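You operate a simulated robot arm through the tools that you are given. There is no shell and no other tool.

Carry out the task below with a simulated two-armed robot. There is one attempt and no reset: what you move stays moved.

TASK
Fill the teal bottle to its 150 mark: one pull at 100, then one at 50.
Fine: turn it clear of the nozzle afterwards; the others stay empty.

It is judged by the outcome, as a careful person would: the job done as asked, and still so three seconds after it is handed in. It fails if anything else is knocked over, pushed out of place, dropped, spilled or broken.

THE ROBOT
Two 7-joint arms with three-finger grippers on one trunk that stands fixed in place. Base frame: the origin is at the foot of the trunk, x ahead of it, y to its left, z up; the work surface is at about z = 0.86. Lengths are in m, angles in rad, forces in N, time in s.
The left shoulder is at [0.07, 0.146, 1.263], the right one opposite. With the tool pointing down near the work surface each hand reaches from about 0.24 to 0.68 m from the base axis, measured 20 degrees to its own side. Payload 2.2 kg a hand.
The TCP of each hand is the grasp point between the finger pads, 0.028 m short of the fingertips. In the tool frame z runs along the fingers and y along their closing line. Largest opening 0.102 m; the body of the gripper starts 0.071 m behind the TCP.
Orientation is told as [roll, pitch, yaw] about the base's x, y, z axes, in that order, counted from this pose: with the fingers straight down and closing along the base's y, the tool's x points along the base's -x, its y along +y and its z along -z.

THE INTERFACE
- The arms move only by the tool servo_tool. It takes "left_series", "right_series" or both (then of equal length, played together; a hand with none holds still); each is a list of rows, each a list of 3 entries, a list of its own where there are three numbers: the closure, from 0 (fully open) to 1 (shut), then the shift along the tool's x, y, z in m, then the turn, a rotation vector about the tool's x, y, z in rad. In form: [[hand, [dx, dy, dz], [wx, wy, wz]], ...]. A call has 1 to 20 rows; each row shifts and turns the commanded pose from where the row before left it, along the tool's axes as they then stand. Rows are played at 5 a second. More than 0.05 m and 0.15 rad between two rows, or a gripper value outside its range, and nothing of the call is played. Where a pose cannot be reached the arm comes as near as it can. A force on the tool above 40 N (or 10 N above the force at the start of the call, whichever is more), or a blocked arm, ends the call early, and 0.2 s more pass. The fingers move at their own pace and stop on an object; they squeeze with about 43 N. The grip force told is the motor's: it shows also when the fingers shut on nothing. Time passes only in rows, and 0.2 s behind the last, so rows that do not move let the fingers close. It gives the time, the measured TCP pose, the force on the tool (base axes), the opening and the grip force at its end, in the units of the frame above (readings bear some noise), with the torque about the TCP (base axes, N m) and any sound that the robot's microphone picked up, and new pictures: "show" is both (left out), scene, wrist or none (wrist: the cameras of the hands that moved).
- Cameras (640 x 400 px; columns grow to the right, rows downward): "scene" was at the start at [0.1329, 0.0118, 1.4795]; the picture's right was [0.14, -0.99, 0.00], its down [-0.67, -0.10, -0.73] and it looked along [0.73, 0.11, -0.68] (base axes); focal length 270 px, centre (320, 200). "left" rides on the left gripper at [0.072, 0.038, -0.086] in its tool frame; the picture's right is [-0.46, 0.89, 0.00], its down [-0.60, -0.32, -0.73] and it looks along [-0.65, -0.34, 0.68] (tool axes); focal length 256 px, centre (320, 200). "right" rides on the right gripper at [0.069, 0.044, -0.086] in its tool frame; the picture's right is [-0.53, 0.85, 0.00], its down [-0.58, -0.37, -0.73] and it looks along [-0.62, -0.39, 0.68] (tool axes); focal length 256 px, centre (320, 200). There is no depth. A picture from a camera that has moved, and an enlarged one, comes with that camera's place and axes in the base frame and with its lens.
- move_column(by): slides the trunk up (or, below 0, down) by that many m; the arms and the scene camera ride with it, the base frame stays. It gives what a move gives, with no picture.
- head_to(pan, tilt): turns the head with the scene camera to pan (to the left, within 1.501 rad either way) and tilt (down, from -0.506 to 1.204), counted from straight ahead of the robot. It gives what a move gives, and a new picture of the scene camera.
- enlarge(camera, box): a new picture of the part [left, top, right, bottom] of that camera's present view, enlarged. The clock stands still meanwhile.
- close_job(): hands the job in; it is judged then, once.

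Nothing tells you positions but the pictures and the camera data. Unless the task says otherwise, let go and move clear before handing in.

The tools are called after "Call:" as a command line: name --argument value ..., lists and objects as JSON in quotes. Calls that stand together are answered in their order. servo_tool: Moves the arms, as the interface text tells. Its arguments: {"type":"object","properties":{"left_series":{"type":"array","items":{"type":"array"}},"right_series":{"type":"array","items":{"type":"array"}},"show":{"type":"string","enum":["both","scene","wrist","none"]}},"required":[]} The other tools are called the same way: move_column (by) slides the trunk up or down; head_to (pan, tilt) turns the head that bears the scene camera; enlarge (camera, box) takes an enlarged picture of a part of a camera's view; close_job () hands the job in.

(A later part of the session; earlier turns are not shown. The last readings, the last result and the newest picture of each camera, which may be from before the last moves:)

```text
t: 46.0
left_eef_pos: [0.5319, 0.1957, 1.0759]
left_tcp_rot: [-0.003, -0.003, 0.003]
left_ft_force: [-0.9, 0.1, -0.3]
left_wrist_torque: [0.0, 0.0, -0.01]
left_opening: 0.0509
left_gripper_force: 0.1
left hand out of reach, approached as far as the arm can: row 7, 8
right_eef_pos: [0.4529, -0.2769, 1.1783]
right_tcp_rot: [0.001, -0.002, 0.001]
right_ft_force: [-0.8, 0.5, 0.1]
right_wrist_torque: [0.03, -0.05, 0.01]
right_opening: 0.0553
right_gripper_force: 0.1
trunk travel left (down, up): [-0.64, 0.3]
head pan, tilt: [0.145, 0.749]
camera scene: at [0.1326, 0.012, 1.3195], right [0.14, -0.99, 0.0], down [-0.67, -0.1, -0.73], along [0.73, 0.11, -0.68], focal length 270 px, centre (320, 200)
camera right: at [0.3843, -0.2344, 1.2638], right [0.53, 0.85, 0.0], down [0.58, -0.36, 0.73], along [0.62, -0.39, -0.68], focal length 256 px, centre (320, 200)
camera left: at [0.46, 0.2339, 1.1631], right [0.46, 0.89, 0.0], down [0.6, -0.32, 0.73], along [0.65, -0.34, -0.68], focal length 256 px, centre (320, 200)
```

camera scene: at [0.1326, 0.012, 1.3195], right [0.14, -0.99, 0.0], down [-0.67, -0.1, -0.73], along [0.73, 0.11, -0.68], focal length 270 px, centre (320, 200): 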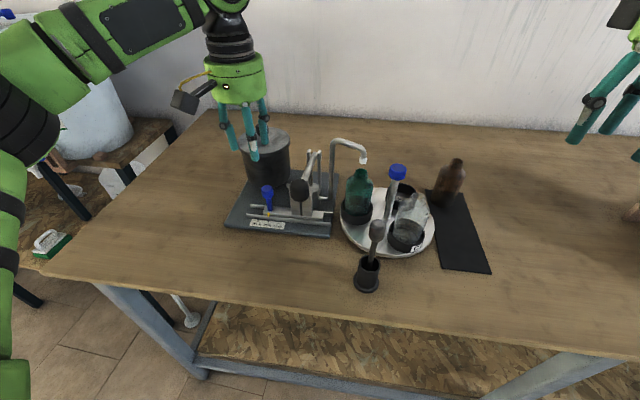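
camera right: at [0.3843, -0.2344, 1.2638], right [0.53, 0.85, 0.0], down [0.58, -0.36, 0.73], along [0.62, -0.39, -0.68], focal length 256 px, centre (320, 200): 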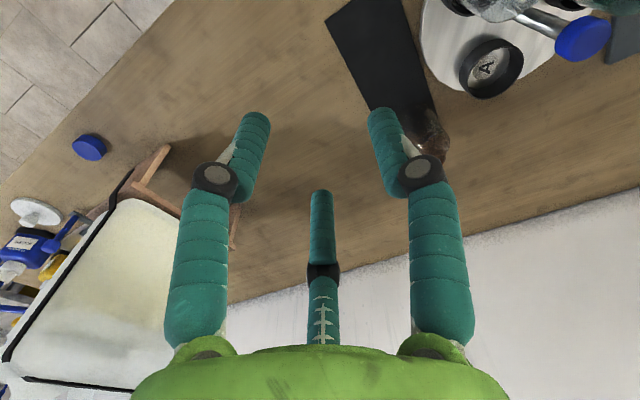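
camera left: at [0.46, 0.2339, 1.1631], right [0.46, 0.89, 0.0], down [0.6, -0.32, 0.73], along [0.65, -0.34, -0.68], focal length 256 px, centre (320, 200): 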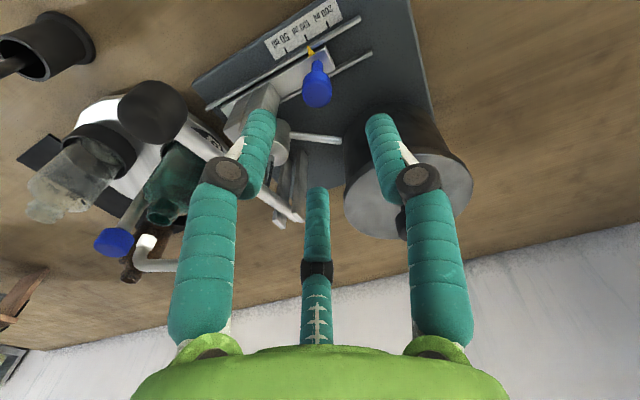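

The straight-down posture is limited here by arm extension. Tilting the hand so the wrist sits back toward the robot should free it, so I'll pitch the left hand 0.35 rad in free air and see.

Call:
servo_tool --left_series '[[0.5, [0, 0, 0], [0, -0.12, 0]], [0.5, [0, 0, 0], [0, -0.12, 0]], [0.5, [0, 0, 0], [0, -0.11, 0]], [0.5, [0, 0, 0], [0, 0, 0]]]' --show "both"

```text
t: 47.0
left_eef_pos: [0.5298, 0.1971, 1.0782]
left_tcp_rot: [0.0, -0.351, 0.004]
left_ft_force: [-0.3, 0.4, -0.7]
left_wrist_torque: [0.0, 0.03, 0.01]
left_opening: 0.0508
left_gripper_force: 0.0
right_eef_pos: [0.4538, -0.2778, 1.178]
right_tcp_rot: [-0.002, 0.0, 0.0]
right_ft_force: [0.4, 0.3, 0.3]
right_wrist_torque: [-0.01, 0.03, 0.03]
right_opening: 0.0553
right_gripper_force: 0.0
trunk travel left (down, up): [-0.64, 0.3]
head pan, tilt: [0.145, 0.749]
camera scene: at [0.1332, 0.0118, 1.3195], right [0.14, -0.99, 0.0], down [-0.67, -0.1, -0.73], along [0.73, 0.11, -0.68], focal length 270 px, centre (320, 200)
camera left: at [0.4347, 0.2342, 1.1331], right [0.44, 0.89, 0.16], down [0.31, -0.32, 0.89], along [0.84, -0.34, -0.42], focal length 256 px, centre (320, 200)
```

scene: 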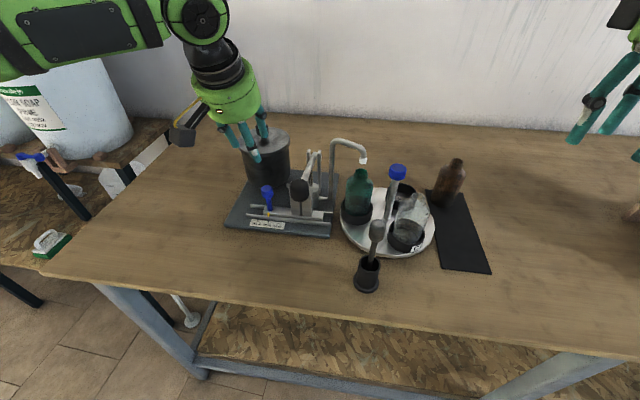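
left: 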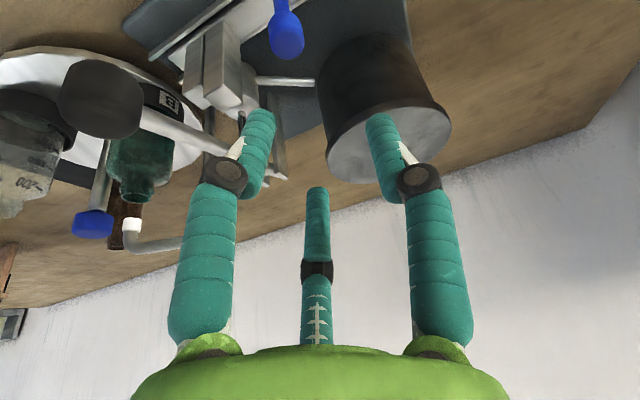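

The tilt works with no reach warning. I'll line up with the knob along the tilted tool axis, about 8 cm back, and check the picture.

Call:
servo_tool --left_series '[[0.5, [0.0165, -0.0031, 0.0248], [0, 0, 0]], [0.5, [0.0165, -0.0031, 0.0248], [0, 0, 0]], [0.5, [0, 0, 0], [0, 0, 0]]]' --show "both"

Call:
enlarge --camera "left" --box '[210, 20, 402, 140]'

```text
t: 47.8
left_eef_pos: [0.5165, 0.1898, 1.0196]
left_tcp_rot: [0.0, -0.352, 0.003]
left_ft_force: [-0.1, 0.0, -0.5]
left_wrist_torque: [0.05, -0.01, 0.0]
left_opening: 0.051
left_gripper_force: 0.0
right_eef_pos: [0.4538, -0.2762, 1.1791]
right_tcp_rot: [0.001, 0.001, 0.0]
right_ft_force: [-0.3, 0.8, 0.4]
right_wrist_torque: [0.03, 0.02, 0.01]
right_opening: 0.0549
right_gripper_force: 0.0
trunk travel left (down, up): [-0.64, 0.3]
head pan, tilt: [0.145, 0.749]
camera scene: at [0.1328, 0.0119, 1.3195], right [0.14, -0.99, 0.0], down [-0.67, -0.1, -0.73], along [0.73, 0.11, -0.68], focal length 270 px, centre (320, 200)
camera left: at [0.42, 0.2276, 1.0759], right [0.44, 0.89, 0.16], down [0.32, -0.32, 0.89], along [0.84, -0.34, -0.42], focal length 256 px, centre (320, 200)
```

scene: 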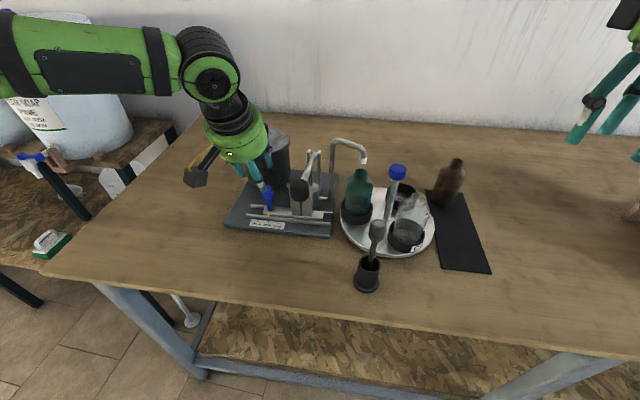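
left: 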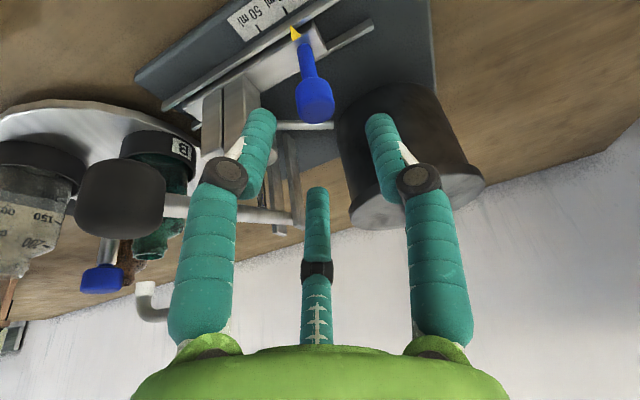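

```text
3.33 times, centred on (306, 80) of left
camera zoom: at [0.42, 0.2276, 1.0759], right [0.44, 0.89, 0.16], down [0.32, -0.32, 0.89], along [0.84, -0.34, -0.42], focal length 853 px, centre (367, 600)
```

zoom: 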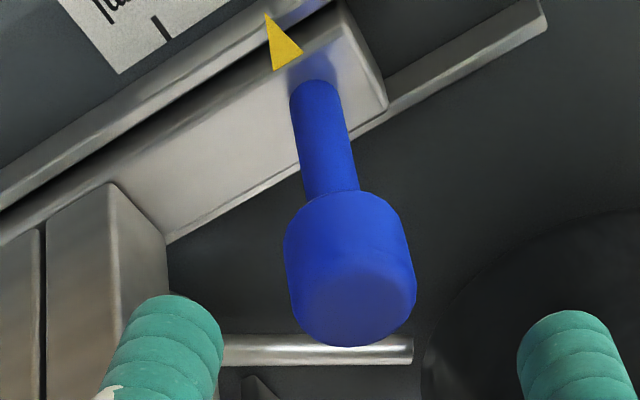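

I'll check where the pointer actually sits now from both cameras.

Call:
enlarge --camera "scene" --box '[230, 180, 294, 240]'

Call:
enlarge --camera "left" --box '[220, 0, 340, 75]'

```text
6.67 times, centred on (262, 210) of scene
camera zoom: at [0.1328, 0.0119, 1.3195], right [0.14, -0.99, 0.0], down [-0.67, -0.1, -0.73], along [0.73, 0.11, -0.68], focal length 1796 px, centre (707, 133)
```

zoom: 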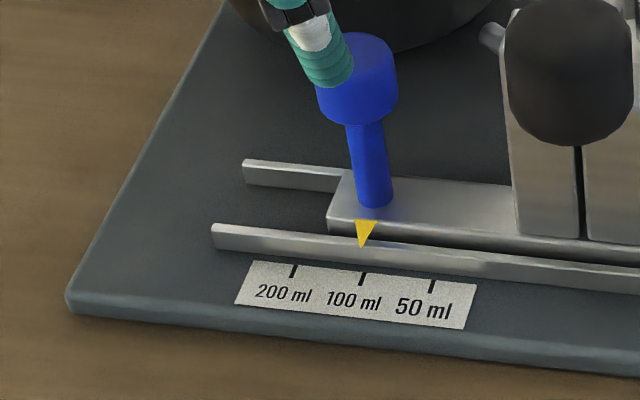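

```text
5.33 times, centred on (280, 38) of left
camera zoom: at [0.42, 0.2276, 1.0759], right [0.44, 0.89, 0.16], down [0.32, -0.32, 0.89], along [0.84, -0.34, -0.42], focal length 1365 px, centre (533, 1067)
```

zoom: 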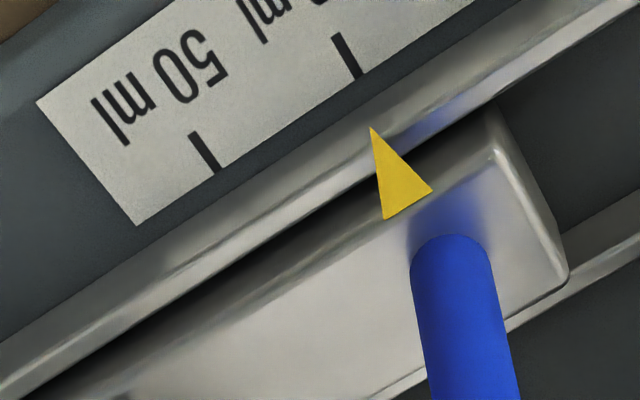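

The slider has settled exactly on the 100 mark, so it evidently has a detent there. Re-triangulating puts the lever ball at (0.483, 0.0996, 1.007). I'll back off, move above and behind it, and yaw the hand so the lever rod will pass between the fingers.

Call:
servo_tool --left_series '[[0.5, [0, 0, -0.0233], [0, 0, 0]], [0.5, [0, 0, -0.0233], [0, 0, 0]], [0.46, [0, 0, -0.0233], [0, 0, 0]], [0.45, [0.0119, -0.0301, -0.0066], [0, 0, 0]], [0.45, [0.0119, -0.0301, -0.0066], [0, 0, 0]], [0.45, [0.0119, -0.0301, -0.0066], [0, 0, 0]], [0.45, [0, 0, 0], [0, 0, 0.12]], [0.45, [0, 0, 0], [0, 0, 0.12]], [0.45, [0, 0, 0], [0, 0, 0.12]], [0.45, [0, 0, 0], [0, 0, 0.12]], [0.45, [0, 0, 0], [0, 0, 0]]]' --show "both"

Call:
enlarge --camera "left" --box '[200, 20, 456, 180]'

Call:
enlarge --camera "scene" --box '[220, 110, 380, 240]'

```text
t: 50.2
left_eef_pos: [0.4531, 0.1003, 1.0923]
left_tcp_rot: [0.168, -0.313, -0.508]
left_ft_force: [0.0, 0.3, 0.8]
left_wrist_torque: [0.02, 0.01, -0.03]
left_opening: 0.0559
left_gripper_force: 0.0
right_eef_pos: [0.4533, -0.2781, 1.1788]
right_tcp_rot: [0.0, 0.0, -0.002]
right_ft_force: [0.0, -0.2, -0.5]
right_wrist_torque: [-0.01, 0.01, 0.02]
right_opening: 0.0551
right_gripper_force: 0.0
trunk travel left (down, up): [-0.64, 0.3]
head pan, tilt: [0.145, 0.749]
camera scene: at [0.133, 0.0118, 1.3195], right [0.14, -0.99, 0.0], down [-0.67, -0.1, -0.73], along [0.73, 0.11, -0.68], focal length 270 px, centre (320, 200)
camera left: at [0.3805, 0.1671, 1.1567], right [0.77, 0.57, 0.28], down [0.11, -0.56, 0.82], along [0.63, -0.6, -0.5], focal length 256 px, centre (320, 200)
```

scene: 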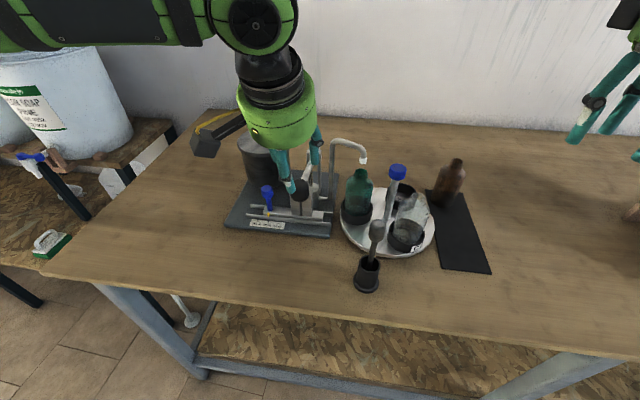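
left: 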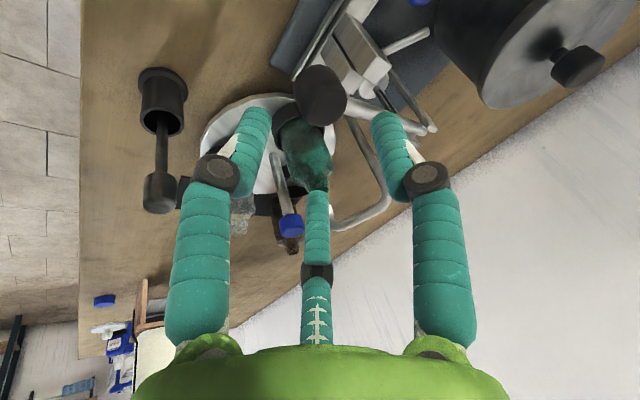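

```text
2.50 times, centred on (328, 100) of left
camera zoom: at [0.3805, 0.1671, 1.1567], right [0.77, 0.57, 0.28], down [0.11, -0.56, 0.82], along [0.63, -0.6, -0.5], focal length 640 px, centre (300, 450)
```

zoom: 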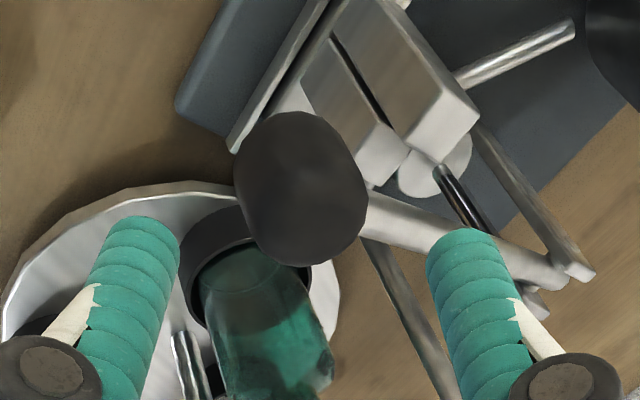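

```text
3.08 times, centred on (300, 175) of scene
camera zoom: at [0.133, 0.0118, 1.3195], right [0.14, -0.99, 0.0], down [-0.67, -0.1, -0.73], along [0.73, 0.11, -0.68], focal length 829 px, centre (382, 277)
```

zoom: 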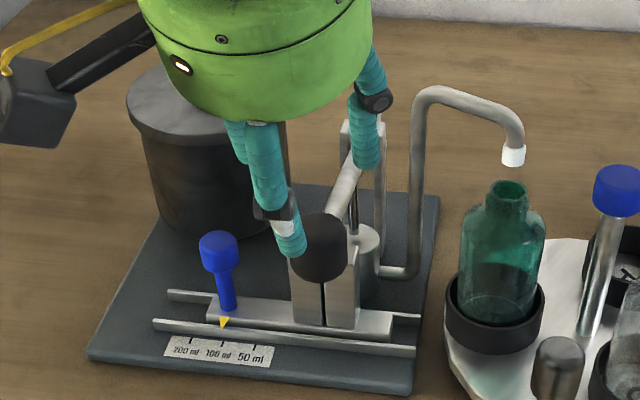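

The ball is on the tool axis within about 2 mm. I'll advance along the tool axis to straddle it.

Call:
servo_tool --left_series '[[0.45, [0, 0, 0.025], [0, 0, 0]], [0.45, [0, 0, 0.025], [0, 0, 0]], [0.45, [0, 0, 0.022], [0, 0, 0]], [0.45, [0, 0, 0.0165], [0, 0, 0]], [0.45, [0, 0, 0], [0, 0, 0]]]' --show "both"

Call:
enlarge --camera "scene" --box '[220, 110, 380, 240]'

```text
t: 51.4
left_eef_pos: [0.483, 0.1003, 1.0091]
left_tcp_rot: [0.169, -0.309, -0.504]
left_ft_force: [0.4, -0.5, -1.0]
left_wrist_torque: [0.0, 0.01, 0.04]
left_opening: 0.0559
left_gripper_force: 0.0
right_eef_pos: [0.4527, -0.2777, 1.1792]
right_tcp_rot: [0.0, 0.001, -0.001]
right_ft_force: [-0.2, 1.1, 0.7]
right_wrist_torque: [0.03, -0.02, -0.02]
right_opening: 0.0553
right_gripper_force: 0.0
trunk travel left (down, up): [-0.64, 0.3]
head pan, tilt: [0.145, 0.749]
camera scene: at [0.1325, 0.0117, 1.3196], right [0.14, -0.99, 0.0], down [-0.67, -0.1, -0.73], along [0.73, 0.11, -0.68], focal length 270 px, centre (320, 200)
camera left: at [0.4104, 0.1672, 1.0733], right [0.77, 0.57, 0.28], down [0.11, -0.56, 0.82], along [0.63, -0.6, -0.5], focal length 256 px, centre (320, 200)
```

scene: 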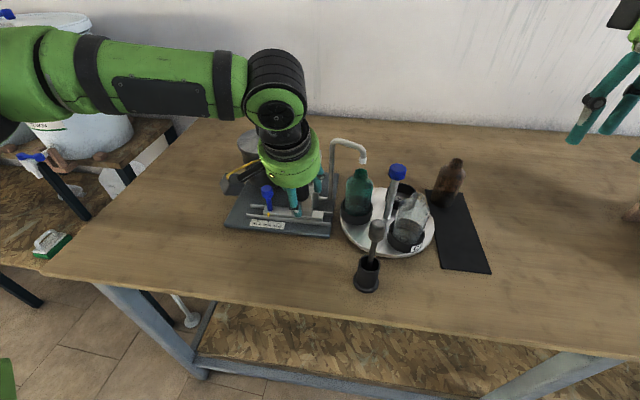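
left: 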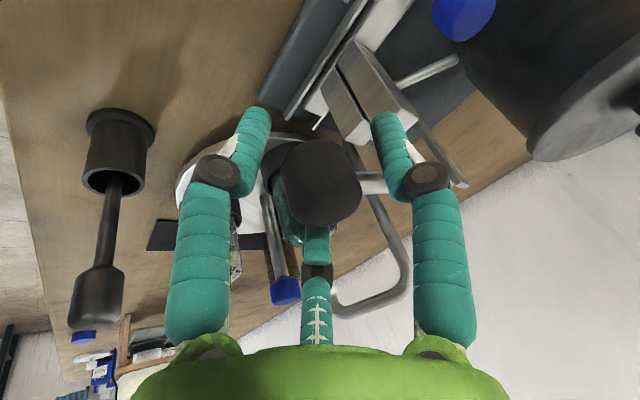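

```text
3.08 times, centred on (300, 175) of scene
camera zoom: at [0.1325, 0.0117, 1.3196], right [0.14, -0.99, 0.0], down [-0.67, -0.1, -0.73], along [0.73, 0.11, -0.68], focal length 829 px, centre (382, 277)
```

zoom: 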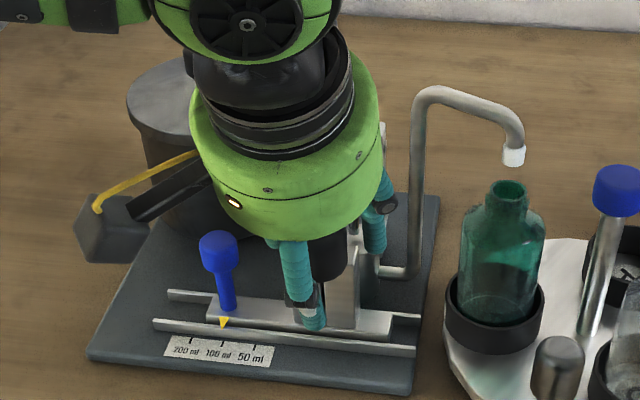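

The ball sits between the fingers with no contact so far. I'll grip it.

Call:
servo_tool --left_series '[[0.6, [0, 0, 0], [0, 0, 0]], [0.8, [0, 0, 0], [0, 0, 0]], [1, [0, 0, 0], [0, 0, 0]], [1, [0, 0, 0], [0, 0, 0]]]' --show "wrist"

```text
t: 52.4
left_eef_pos: [0.483, 0.1006, 1.0079]
left_tcp_rot: [0.168, -0.312, -0.505]
left_ft_force: [1.4, -1.3, 0.2]
left_wrist_torque: [-0.35, 0.03, -0.14]
left_opening: 0.032
left_gripper_force: 45.2
right_eef_pos: [0.4538, -0.2768, 1.1779]
right_tcp_rot: [0.0, -0.001, 0.001]
right_ft_force: [0.4, 0.5, 0.1]
right_wrist_torque: [-0.01, -0.02, 0.0]
right_opening: 0.0551
right_gripper_force: 0.1
trunk travel left (down, up): [-0.64, 0.3]
head pan, tilt: [0.145, 0.749]
camera left: at [0.4109, 0.1669, 1.0733], right [0.77, 0.57, 0.28], down [0.11, -0.56, 0.82], along [0.63, -0.6, -0.5], focal length 256 px, centre (320, 200)
```

left: 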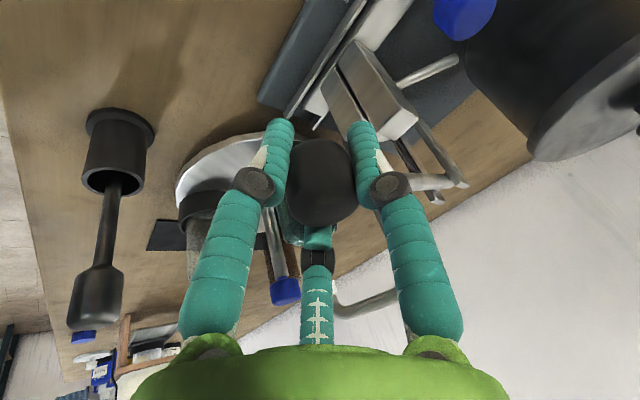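

The ball is held cleanly at 32 mm. Now I'll start the pull, moving the hand on the lever's arc about its hinge, first 0.16 rad to check the forces.

Call:
servo_tool --left_series '[[1, [0.00338, -0.00176, 0.00593], [-0.0185, -0.0355, 0]], [1, [0.00338, -0.00176, 0.00593], [-0.0185, -0.0355, 0]], [1, [0.00338, -0.00176, 0.00593], [-0.0185, -0.0355, 0]], [1, [0.00338, -0.00176, 0.00593], [-0.0185, -0.0355, 0]]]' --show "both"

Call:
enlarge --camera "scene" --box '[220, 110, 380, 240]'

```text
t: 53.4
left_eef_pos: [0.4801, 0.0996, 0.981]
left_tcp_rot: [0.256, -0.454, -0.538]
left_ft_force: [6.6, -1.3, 7.1]
left_wrist_torque: [-0.07, -1.02, -0.05]
left_opening: 0.0319
left_gripper_force: 45.2
right_eef_pos: [0.4541, -0.2778, 1.1781]
right_tcp_rot: [0.002, -0.001, 0.0]
right_ft_force: [0.1, 0.8, 0.8]
right_wrist_torque: [0.02, 0.02, -0.01]
right_opening: 0.0551
right_gripper_force: 0.1
trunk travel left (down, up): [-0.64, 0.3]
head pan, tilt: [0.145, 0.749]
camera scene: at [0.1334, 0.0113, 1.3196], right [0.14, -0.99, 0.0], down [-0.67, -0.1, -0.73], along [0.73, 0.11, -0.68], focal length 270 px, centre (320, 200)
camera left: at [0.3977, 0.1668, 1.0335], right [0.71, 0.57, 0.41], down [-0.02, -0.56, 0.83], along [0.7, -0.6, -0.39], focal length 256 px, centre (320, 200)
```

scene: 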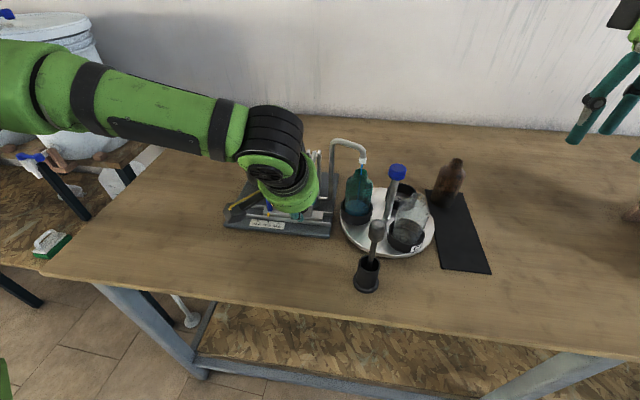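
left: 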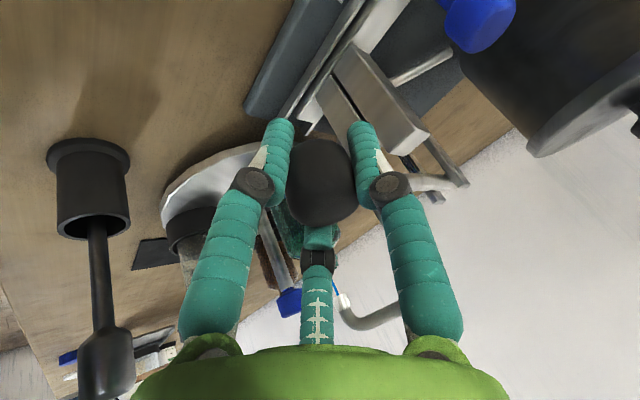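

```text
3.08 times, centred on (300, 175) of scene
camera zoom: at [0.1334, 0.0113, 1.3196], right [0.14, -0.99, 0.0], down [-0.67, -0.1, -0.73], along [0.73, 0.11, -0.68], focal length 829 px, centre (382, 277)
```

zoom: 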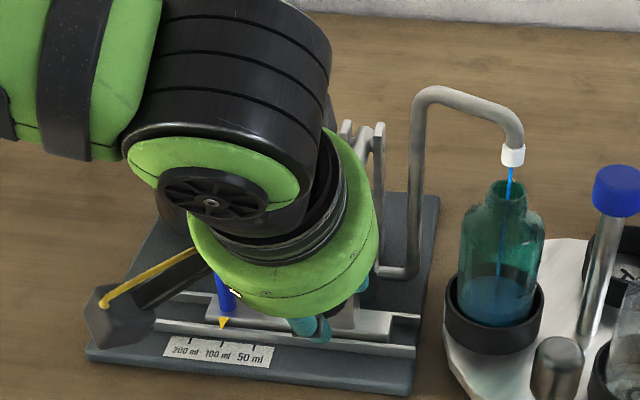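

Blue liquid is streaming into the teal bottle and the pull force is light (about 7 N). I'll continue to the stop with smaller steps near the end.

Call:
servo_tool --left_series '[[1, [0.00338, -0.00176, 0.00593], [-0.0185, -0.0355, 0]], [1, [0.00338, -0.00176, 0.00593], [-0.0185, -0.0355, 0]], [1, [0.0017, -0.00088, 0.00297], [-0.0092, -0.0178, 0]], [1, [0.0017, -0.00088, 0.00297], [-0.0092, -0.0178, 0]], [1, [0.00085, -0.00044, 0.00148], [-0.0046, -0.0089, 0]], [1, [0.00085, -0.00044, 0.00148], [-0.0046, -0.0089, 0]]]' --show "both"

Call:
enlarge --camera "scene" --box '[220, 110, 380, 240]'

```text
t: 54.8
left_eef_pos: [0.4812, 0.0988, 0.956]
left_tcp_rot: [0.339, -0.572, -0.581]
left_ft_force: [14.9, -2.6, 8.9]
left_wrist_torque: [-0.15, -0.9, 0.07]
left_opening: 0.0319
left_gripper_force: 44.7
right_eef_pos: [0.455, -0.2786, 1.1774]
right_tcp_rot: [0.003, 0.003, 0.0]
right_ft_force: [0.1, -0.4, 0.0]
right_wrist_torque: [0.02, 0.01, -0.03]
right_opening: 0.0551
right_gripper_force: 0.0
trunk travel left (down, up): [-0.64, 0.3]
head pan, tilt: [0.145, 0.749]
camera scene: at [0.1351, 0.0108, 1.3193], right [0.14, -0.99, 0.0], down [-0.67, -0.1, -0.73], along [0.72, 0.11, -0.68], focal length 270 px, centre (320, 200)
camera left: at [0.3924, 0.1668, 0.9962], right [0.65, 0.57, 0.5], down [-0.14, -0.56, 0.82], along [0.75, -0.6, -0.29], focal length 256 px, centre (320, 200)
```

scene: 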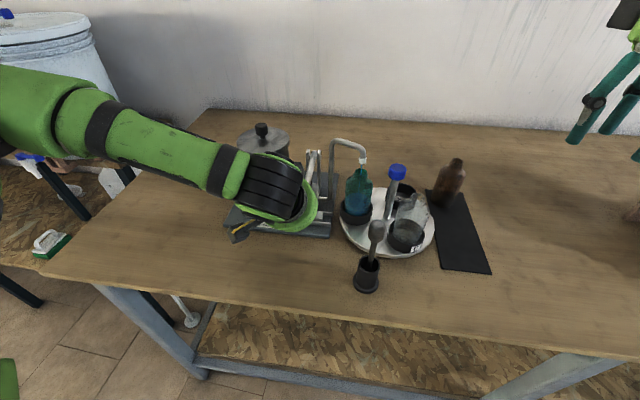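
left: 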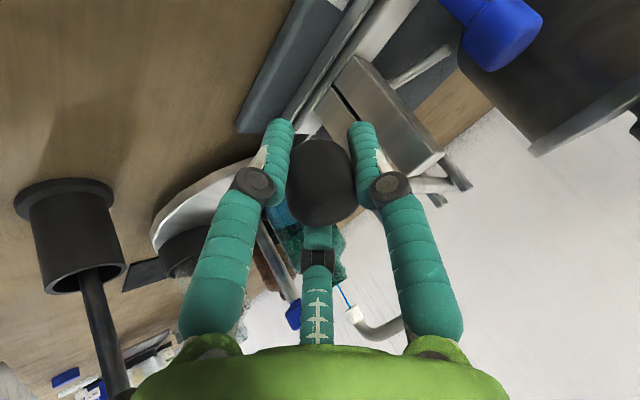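

```text
3.08 times, centred on (300, 175) of scene
camera zoom: at [0.1351, 0.0108, 1.3193], right [0.14, -0.99, 0.0], down [-0.67, -0.1, -0.73], along [0.72, 0.11, -0.68], focal length 829 px, centre (382, 277)
```

zoom: 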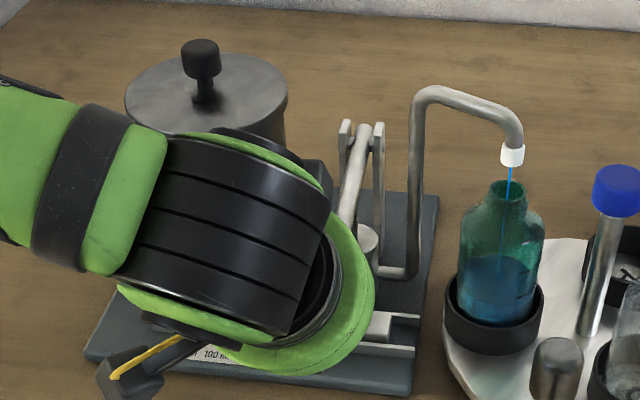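

The level is rising and the lever has not yet met the block. I'll continue down in small steps, easing in +x to relieve the side force.

Call:
servo_tool --left_series '[[1, [0.0009, -0.0005, 0.003], [0, 0, 0]], [1, [0.0009, -0.0005, 0.003], [0, 0, 0]], [1, [0.0009, -0.0005, 0.003], [0, 0, 0]]]' --show "wrist"

Call:
enlarge --camera "scene" --box '[220, 110, 380, 240]'

```text
t: 55.6
left_eef_pos: [0.4821, 0.1, 0.9502]
left_tcp_rot: [0.341, -0.571, -0.583]
left_ft_force: [10.7, -2.8, 18.5]
left_wrist_torque: [0.17, 0.63, -0.08]
left_opening: 0.032
left_gripper_force: 44.8
right_eef_pos: [0.4533, -0.279, 1.179]
right_tcp_rot: [0.001, 0.0, 0.0]
right_ft_force: [0.2, 0.9, 0.5]
right_wrist_torque: [-0.03, -0.02, 0.01]
right_opening: 0.055
right_gripper_force: 0.0
trunk travel left (down, up): [-0.64, 0.3]
head pan, tilt: [0.145, 0.749]
camera left: at [0.3935, 0.167, 0.989], right [0.65, 0.57, 0.5], down [-0.14, -0.56, 0.82], along [0.75, -0.6, -0.29], focal length 256 px, centre (320, 200)
```

left: 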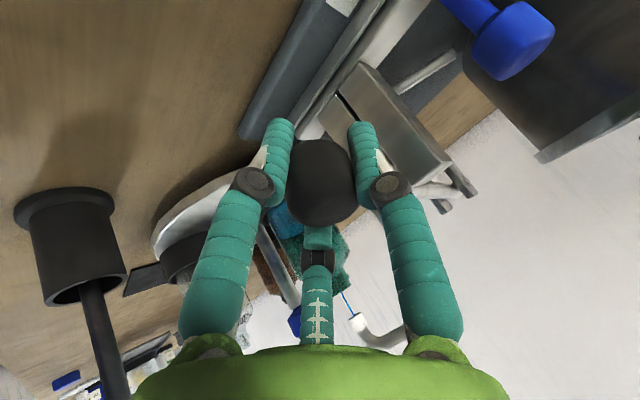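

```text
3.08 times, centred on (300, 175) of scene
camera zoom: at [0.1331, 0.0107, 1.3198], right [0.14, -0.99, 0.0], down [-0.67, -0.1, -0.73], along [0.73, 0.11, -0.68], focal length 829 px, centre (382, 277)
```

zoom: 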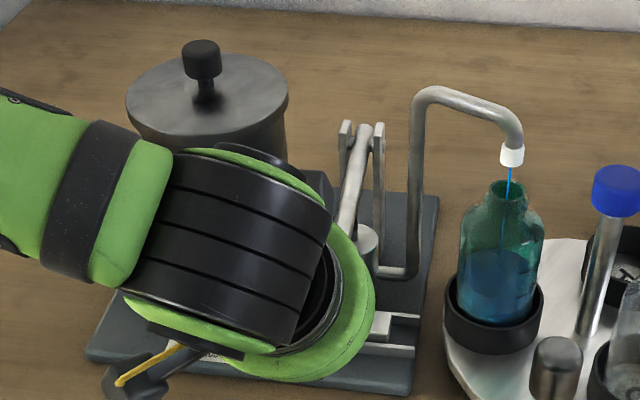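

The force is rising, and the stream is still flowing. I'll continue in small steps to make sure of reaching the stop.

Call:
servo_tool --left_series '[[1, [0.0009, -0.0005, 0.003], [0, 0, 0]], [1, [0.0005, -0.0003, 0.002], [0, 0, 0]], [1, [0, 0, 0], [0, 0, 0]]]' --show "wrist"

Call:
enlarge --camera "left" --box '[230, 0, 486, 160]'

Call:
enlarge --camera "scene" --box '[320, 130, 400, 240]'

```text
t: 56.4
left_eef_pos: [0.4805, 0.0996, 0.9489]
left_tcp_rot: [0.348, -0.584, -0.585]
left_ft_force: [4.4, 4.8, 36.6]
left_wrist_torque: [0.12, 0.25, 0.21]
left_opening: 0.0321
left_gripper_force: 45.1
right_eef_pos: [0.4489, -0.2775, 1.179]
right_tcp_rot: [0.0, -0.003, 0.002]
right_ft_force: [-0.3, 0.5, 0.2]
right_wrist_torque: [0.02, 0.05, 0.03]
right_opening: 0.0549
right_gripper_force: 0.1
trunk travel left (down, up): [-0.64, 0.3]
head pan, tilt: [0.145, 0.749]
camera left: at [0.3931, 0.167, 0.9873], right [0.65, 0.57, 0.51], down [-0.15, -0.56, 0.82], along [0.75, -0.6, -0.28], focal length 256 px, centre (320, 200)
```

left: 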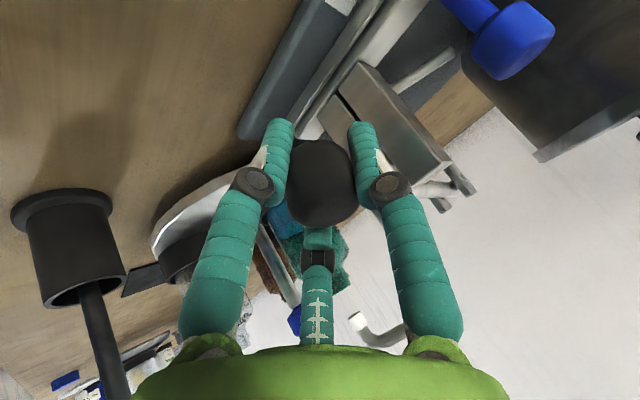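

```text
2.50 times, centred on (358, 80) of left
camera zoom: at [0.3931, 0.167, 0.9873], right [0.65, 0.57, 0.51], down [-0.15, -0.56, 0.82], along [0.75, -0.6, -0.28], focal length 640 px, centre (225, 500)
```

zoom: 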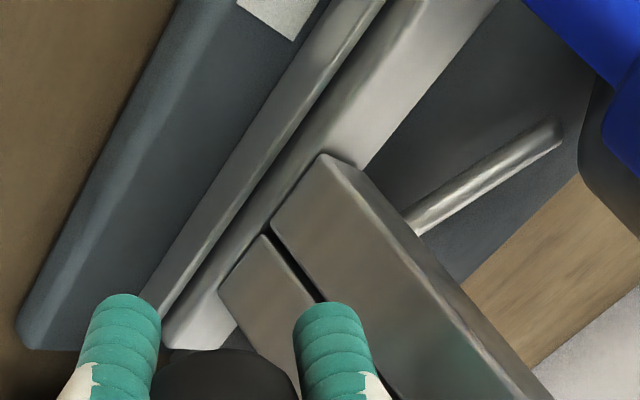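

```text
3.64 times, centred on (360, 185) of scene
camera zoom: at [0.1289, 0.0119, 1.3201], right [0.14, -0.99, 0.0], down [-0.67, -0.1, -0.74], along [0.73, 0.11, -0.68], focal length 980 px, centre (174, 254)
```

zoom: 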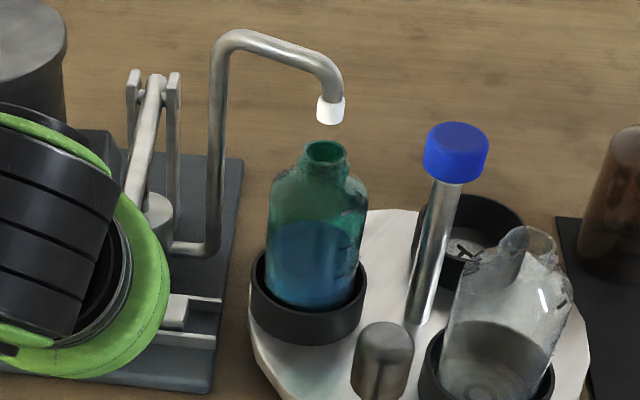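

The force jumped to 37 N with no further motion and the stream stopped, so the lever is on the 100 block and the first pull is complete. Now I'll bring the lever back up along the same arc.

Call:
servo_tool --left_series '[[1, [-0.0005, 0.0003, -0.002], [0, 0, 0]], [1, [-0.0009, 0.0005, -0.003], [0, 0, 0]], [1, [-0.0009, 0.0005, -0.003], [0, 0, 0]], [1, [-0.0009, 0.0005, -0.003], [0, 0, 0]], [1, [-0.0009, 0.0005, -0.003], [0, 0, 0]], [1, [-0.00338, 0.00176, -0.00593], [0.0185, 0.0355, 0]], [1, [-0.00338, 0.00176, -0.00593], [0.0185, 0.0355, 0]], [1, [-0.00338, 0.00176, -0.00593], [0.0185, 0.0355, 0]], [1, [-0.00338, 0.00176, -0.00593], [0.0185, 0.0355, 0]], [1, [0, 0, 0], [0, 0, 0]]]' --show "both"

Call:
enlarge --camera "scene" --box '[220, 110, 400, 240]'

```text
t: 58.6
left_eef_pos: [0.4795, 0.1, 0.9831]
left_tcp_rot: [0.24, -0.429, -0.532]
left_ft_force: [6.6, -4.6, -5.5]
left_wrist_torque: [0.17, 0.92, 0.07]
left_opening: 0.0318
left_gripper_force: 44.2
right_eef_pos: [0.4561, -0.2775, 1.1762]
right_tcp_rot: [0.003, 0.001, -0.002]
right_ft_force: [-0.4, 0.3, 0.3]
right_wrist_torque: [0.02, 0.02, 0.02]
right_opening: 0.0549
right_gripper_force: 0.0
trunk travel left (down, up): [-0.64, 0.3]
head pan, tilt: [0.145, 0.749]
camera scene: at [0.1359, 0.0107, 1.3192], right [0.14, -0.99, 0.0], down [-0.67, -0.1, -0.73], along [0.72, 0.11, -0.68], focal length 270 px, centre (320, 200)
camera left: at [0.3995, 0.1669, 1.0368], right [0.73, 0.57, 0.38], down [0.0, -0.56, 0.83], along [0.69, -0.6, -0.41], focal length 256 px, centre (320, 200)
```

scene: 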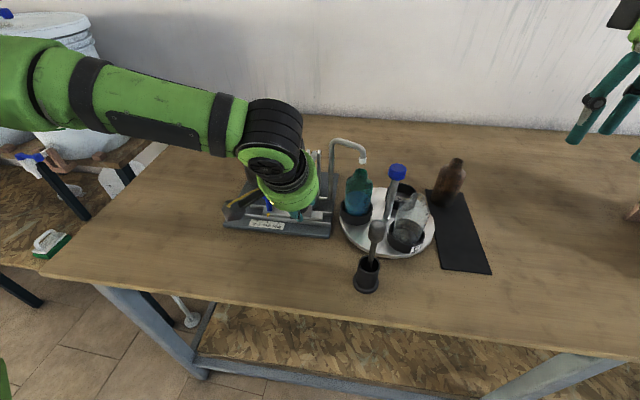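
left: 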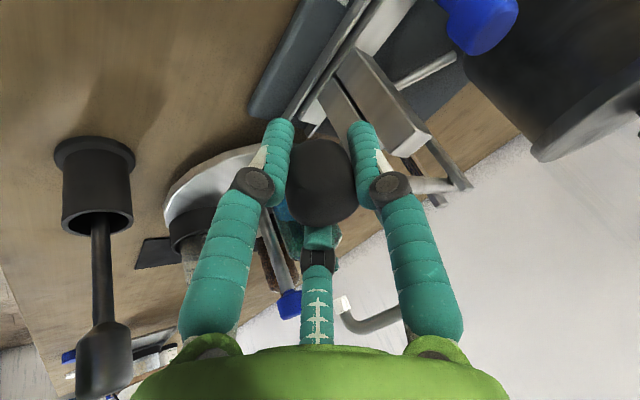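

```text
3.08 times, centred on (310, 175) of scene
camera zoom: at [0.1359, 0.0107, 1.3192], right [0.14, -0.99, 0.0], down [-0.67, -0.1, -0.73], along [0.72, 0.11, -0.68], focal length 829 px, centre (351, 277)
```

zoom: 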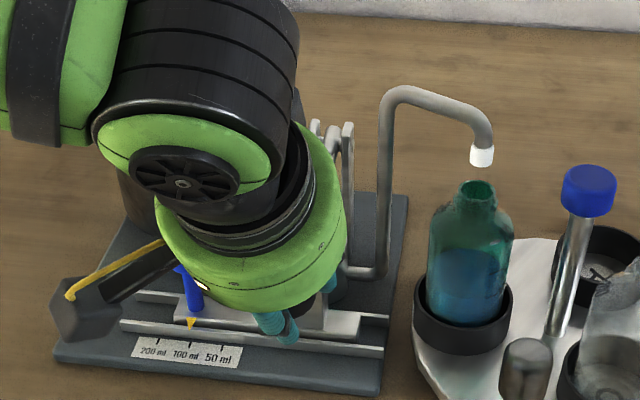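

The lever rises easily and no liquid flows on the upstroke. I'll continue to the top stop.

Call:
servo_tool --left_series '[[1, [-0.00338, 0.00176, -0.00593], [0.0185, 0.0355, 0]], [1, [-0.00338, 0.00176, -0.00593], [0.0185, 0.0355, 0]], [1, [-0.00338, 0.00176, -0.00593], [0.0185, 0.0355, 0]], [1, [-0.0017, 0.0009, -0.003], [0.0092, 0.0177, 0]], [1, [0, 0, 0], [0, 0, 0]]]' --show "wrist"

```text
t: 59.8
left_eef_pos: [0.4829, 0.1004, 1.008]
left_tcp_rot: [0.168, -0.307, -0.506]
left_ft_force: [8.1, -4.3, -6.5]
left_wrist_torque: [0.18, 0.79, 0.04]
left_opening: 0.0319
left_gripper_force: 45.5
right_eef_pos: [0.4553, -0.2777, 1.1756]
right_tcp_rot: [0.003, 0.002, -0.001]
right_ft_force: [0.2, 0.5, 0.5]
right_wrist_torque: [0.01, 0.04, -0.04]
right_opening: 0.0553
right_gripper_force: 0.1
trunk travel left (down, up): [-0.64, 0.3]
head pan, tilt: [0.145, 0.749]
camera left: at [0.4108, 0.1669, 1.073], right [0.77, 0.57, 0.28], down [0.12, -0.56, 0.82], along [0.63, -0.6, -0.5], focal length 256 px, centre (320, 200)
```

left: 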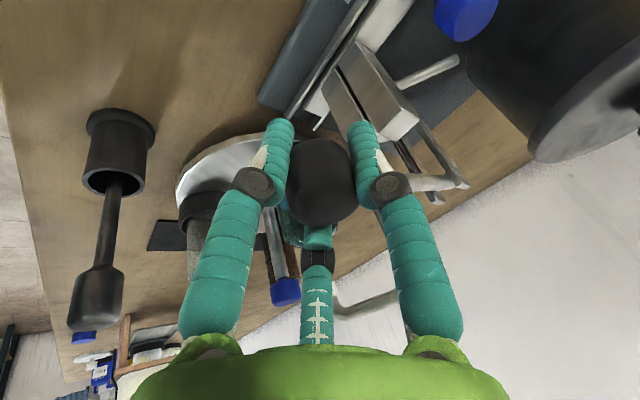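

The lever is back exactly where it started. I'll release gently and back away along the tool axis, then check the lever and bottle.

Call:
servo_tool --left_series '[[0.8, [0, 0, 0], [0, 0, 0]], [0.5, [0, 0, 0], [0, 0, 0]], [0.45, [0, 0, 0], [0, 0, 0]], [0.45, [0, 0, -0.02], [0, 0, 0]], [0.45, [0, 0, -0.025], [0, 0, 0]], [0.45, [0, 0, -0.025], [0, 0, 0]], [0.45, [0, 0, -0.02], [0, 0, 0]], [0.45, [0, 0, 0], [0, 0, 0]]]' --show "both"

Call:
enlarge --camera "scene" --box '[220, 110, 400, 240]'

Call:
enlarge --camera "scene" --box '[330, 150, 390, 225]'

```text
t: 61.6
left_eef_pos: [0.4513, 0.1024, 1.0929]
left_tcp_rot: [0.167, -0.31, -0.506]
left_ft_force: [0.4, -0.4, -0.2]
left_wrist_torque: [0.01, 0.02, 0.02]
left_opening: 0.056
left_gripper_force: 0.1
right_eef_pos: [0.4535, -0.2767, 1.1779]
right_tcp_rot: [0.001, 0.001, 0.001]
right_ft_force: [0.4, -0.1, 0.5]
right_wrist_torque: [0.03, 0.01, -0.01]
right_opening: 0.0552
right_gripper_force: 0.1
trunk travel left (down, up): [-0.64, 0.3]
head pan, tilt: [0.145, 0.749]
camera scene: at [0.1335, 0.0119, 1.3194], right [0.14, -0.99, 0.0], down [-0.67, -0.1, -0.73], along [0.73, 0.11, -0.68], focal length 270 px, centre (320, 200)
camera left: at [0.3792, 0.1684, 1.1583], right [0.77, 0.57, 0.28], down [0.11, -0.56, 0.82], along [0.63, -0.6, -0.5], focal length 256 px, centre (320, 200)
```

scene: 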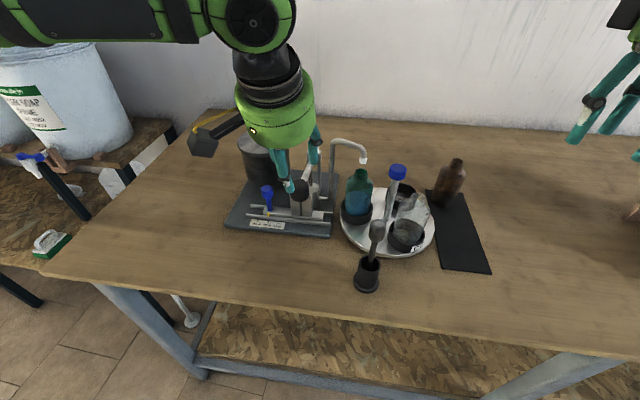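
left: 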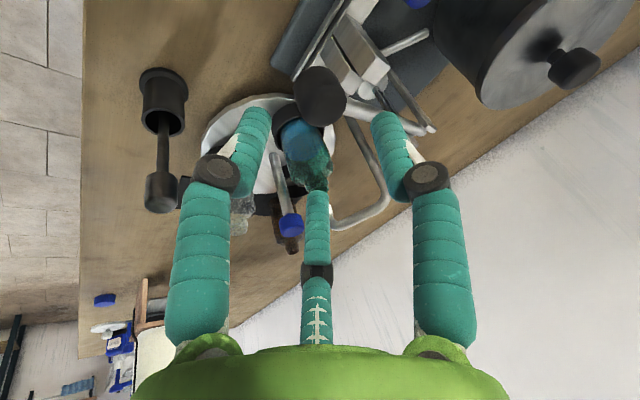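

```text
3.08 times, centred on (310, 175) of scene
camera zoom: at [0.1335, 0.0119, 1.3194], right [0.14, -0.99, 0.0], down [-0.67, -0.1, -0.73], along [0.73, 0.11, -0.68], focal length 829 px, centre (351, 277)
```

zoom: 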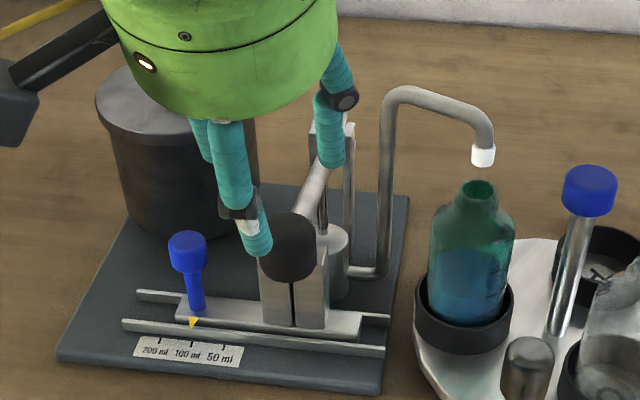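

```text
5.33 times, centred on (360, 188) of scene
camera zoom: at [0.1335, 0.0119, 1.3194], right [0.14, -0.99, 0.0], down [-0.67, -0.1, -0.73], along [0.73, 0.11, -0.68], focal length 1437 px, centre (107, 267)
```

zoom: 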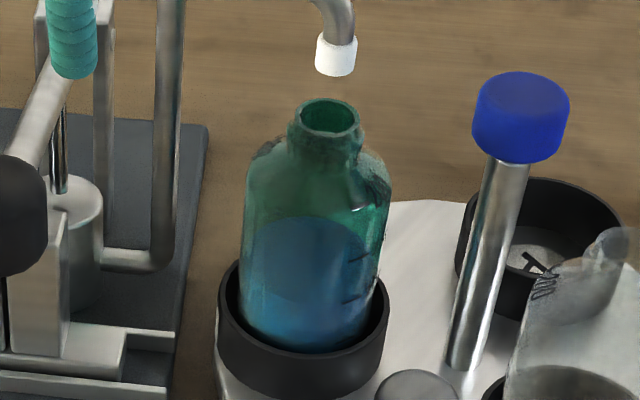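

The first pull is in: liquid stands in the teal bottle and the lever stays up. For the 50 setting I'll return to the slider knob with a smaller tilt and a slight positive yaw, which keeps the gripper body clear of the lever ball.

Call:
servo_tool --left_series '[[0.5, [0, 0, 0], [0, 0, -0.12]], [0.5, [0, 0, 0], [0, 0, -0.12]], [0.5, [0, 0, 0], [0, 0, -0.12]], [0.5, [0, 0, 0], [0, 0, -0.12]], [0.5, [0, 0, 0], [0, 0.15, 0]], [0.5, [0, 0, 0], [0, 0, -0.15]], [0.5, [0, 0, 0], [0, 0, -0.15]], [0.5, [-0.0125, 0.0404, 0], [0, 0, 0]], [0.5, [-0.0125, 0.0404, 0], [0, 0, 0]], [0.5, [-0.0202, -0.0063, 0.0278], [0, 0, 0]], [0.5, [-0.0202, -0.0063, 0.0278], [0, 0, 0]], [0.5, [-0.0202, -0.0063, 0.0278], [0, 0, 0]], [0.5, [0, 0, 0], [0, 0, 0]]]' --show "both"

Call:
enlarge --camera "left" --box '[220, 20, 412, 140]'

```text
t: 64.4
left_eef_pos: [0.5313, 0.1911, 1.0258]
left_tcp_rot: [-0.06, -0.193, 0.305]
left_ft_force: [-0.2, 0.5, 0.4]
left_wrist_torque: [-0.03, -0.04, -0.02]
left_opening: 0.0511
left_gripper_force: 0.1
left hand out of reach, approached as far as the arm can: row 5
right_eef_pos: [0.453, -0.2767, 1.1775]
right_tcp_rot: [0.0, -0.001, 0.0]
right_ft_force: [-0.5, 0.5, 0.5]
right_wrist_torque: [0.02, 0.02, 0.02]
right_opening: 0.0554
right_gripper_force: 0.1
trunk travel left (down, up): [-0.64, 0.3]
head pan, tilt: [0.145, 0.749]
camera scene: at [0.1326, 0.0116, 1.3196], right [0.14, -0.99, 0.0], down [-0.67, -0.1, -0.73], along [0.73, 0.11, -0.68], focal length 270 px, centre (320, 200)
camera left: at [0.4366, 0.2058, 1.0933], right [0.18, 0.98, 0.04], down [0.51, -0.12, 0.85], along [0.84, -0.13, -0.52], focal length 256 px, centre (320, 200)
```

scene: 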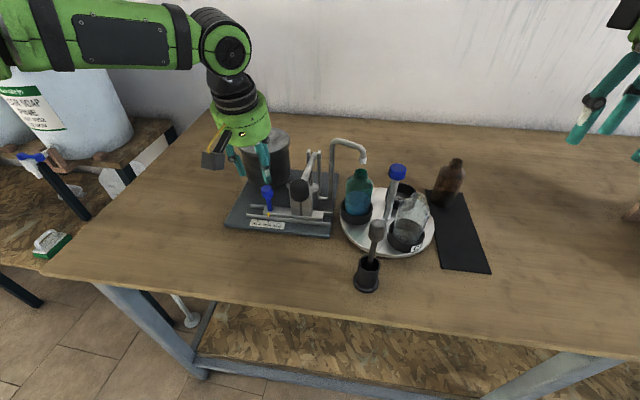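
left: 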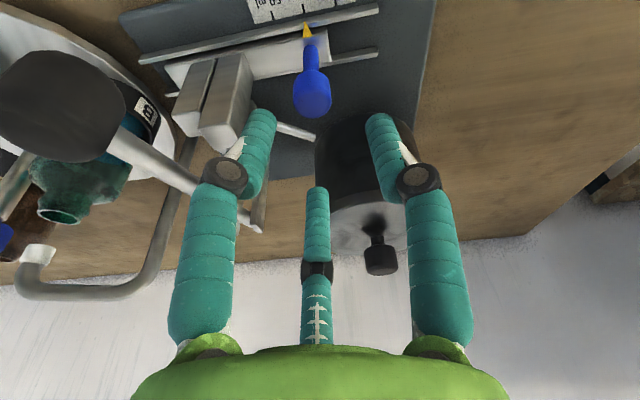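

```text
3.33 times, centred on (316, 80) of left
camera zoom: at [0.4366, 0.2058, 1.0933], right [0.18, 0.98, 0.04], down [0.51, -0.12, 0.85], along [0.84, -0.13, -0.52], focal length 853 px, centre (333, 600)
```

zoom: 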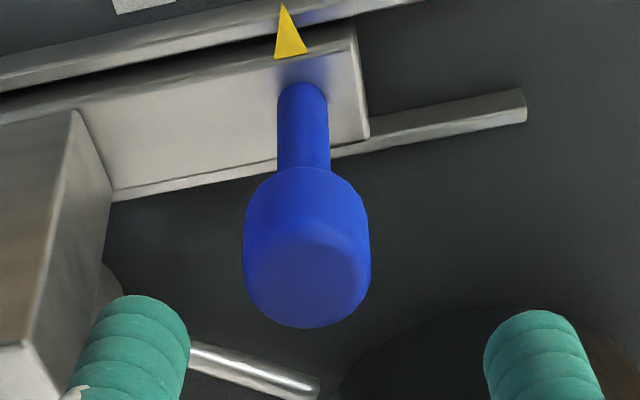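

The knob is at (0.5477, 0.1863), a few mm to the side of the tool axis. I'll correct that and advance around it.

Call:
servo_tool --left_series '[[0.5, [0.0024, -0.004, 0], [0, 0, 0]], [0.5, [0, 0, 0.025], [0, 0, 0]], [0.5, [0, 0, 0.025], [0, 0, 0]], [0.5, [0, 0, 0.02], [0, 0, 0]], [0.5, [0, 0, 0.01], [0, 0, 0]], [0.5, [0, 0, 0], [0, 0, 0]]]' --show "both"

Call:
enlarge --camera "scene" --box '[220, 130, 348, 240]'

```text
t: 65.8
left_eef_pos: [0.5459, 0.1855, 0.9472]
left_tcp_rot: [-0.061, -0.194, 0.307]
left_ft_force: [-0.1, -0.4, 0.5]
left_wrist_torque: [0.02, -0.01, 0.0]
left_opening: 0.0509
left_gripper_force: 0.1
right_eef_pos: [0.4542, -0.277, 1.1784]
right_tcp_rot: [0.001, -0.001, 0.002]
right_ft_force: [0.4, 0.5, 0.2]
right_wrist_torque: [0.04, -0.02, 0.02]
right_opening: 0.0551
right_gripper_force: 0.1
trunk travel left (down, up): [-0.64, 0.3]
head pan, tilt: [0.145, 0.749]
camera scene: at [0.1327, 0.0117, 1.3195], right [0.14, -0.99, 0.0], down [-0.67, -0.1, -0.73], along [0.73, 0.11, -0.68], focal length 270 px, centre (320, 200)
camera left: at [0.4518, 0.1996, 1.015], right [0.18, 0.98, 0.04], down [0.51, -0.12, 0.85], along [0.84, -0.13, -0.52], focal length 256 px, centre (320, 200)
```

scene: 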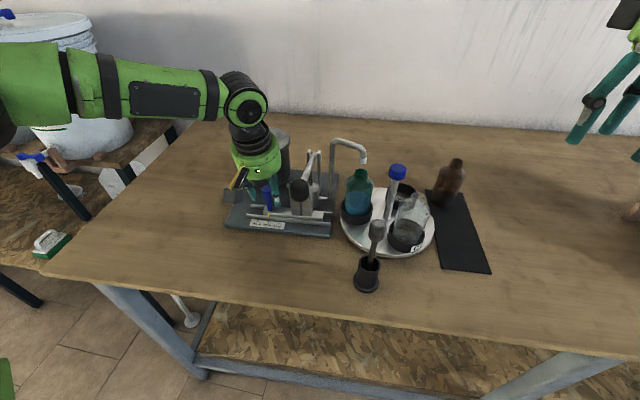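
left: 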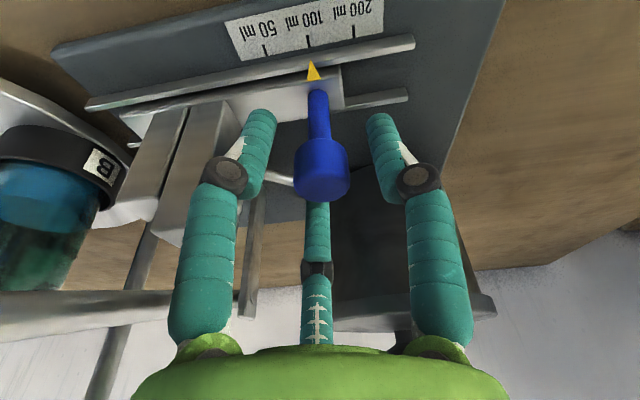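

```text
3.64 times, centred on (284, 185) of scene
camera zoom: at [0.1327, 0.0117, 1.3195], right [0.14, -0.99, 0.0], down [-0.67, -0.1, -0.73], along [0.73, 0.11, -0.68], focal length 980 px, centre (451, 254)
```

zoom: 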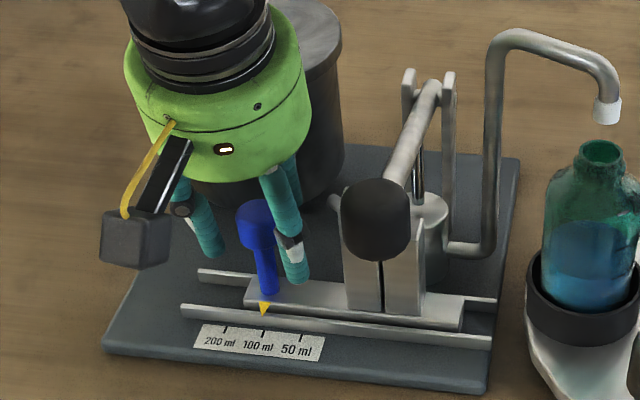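

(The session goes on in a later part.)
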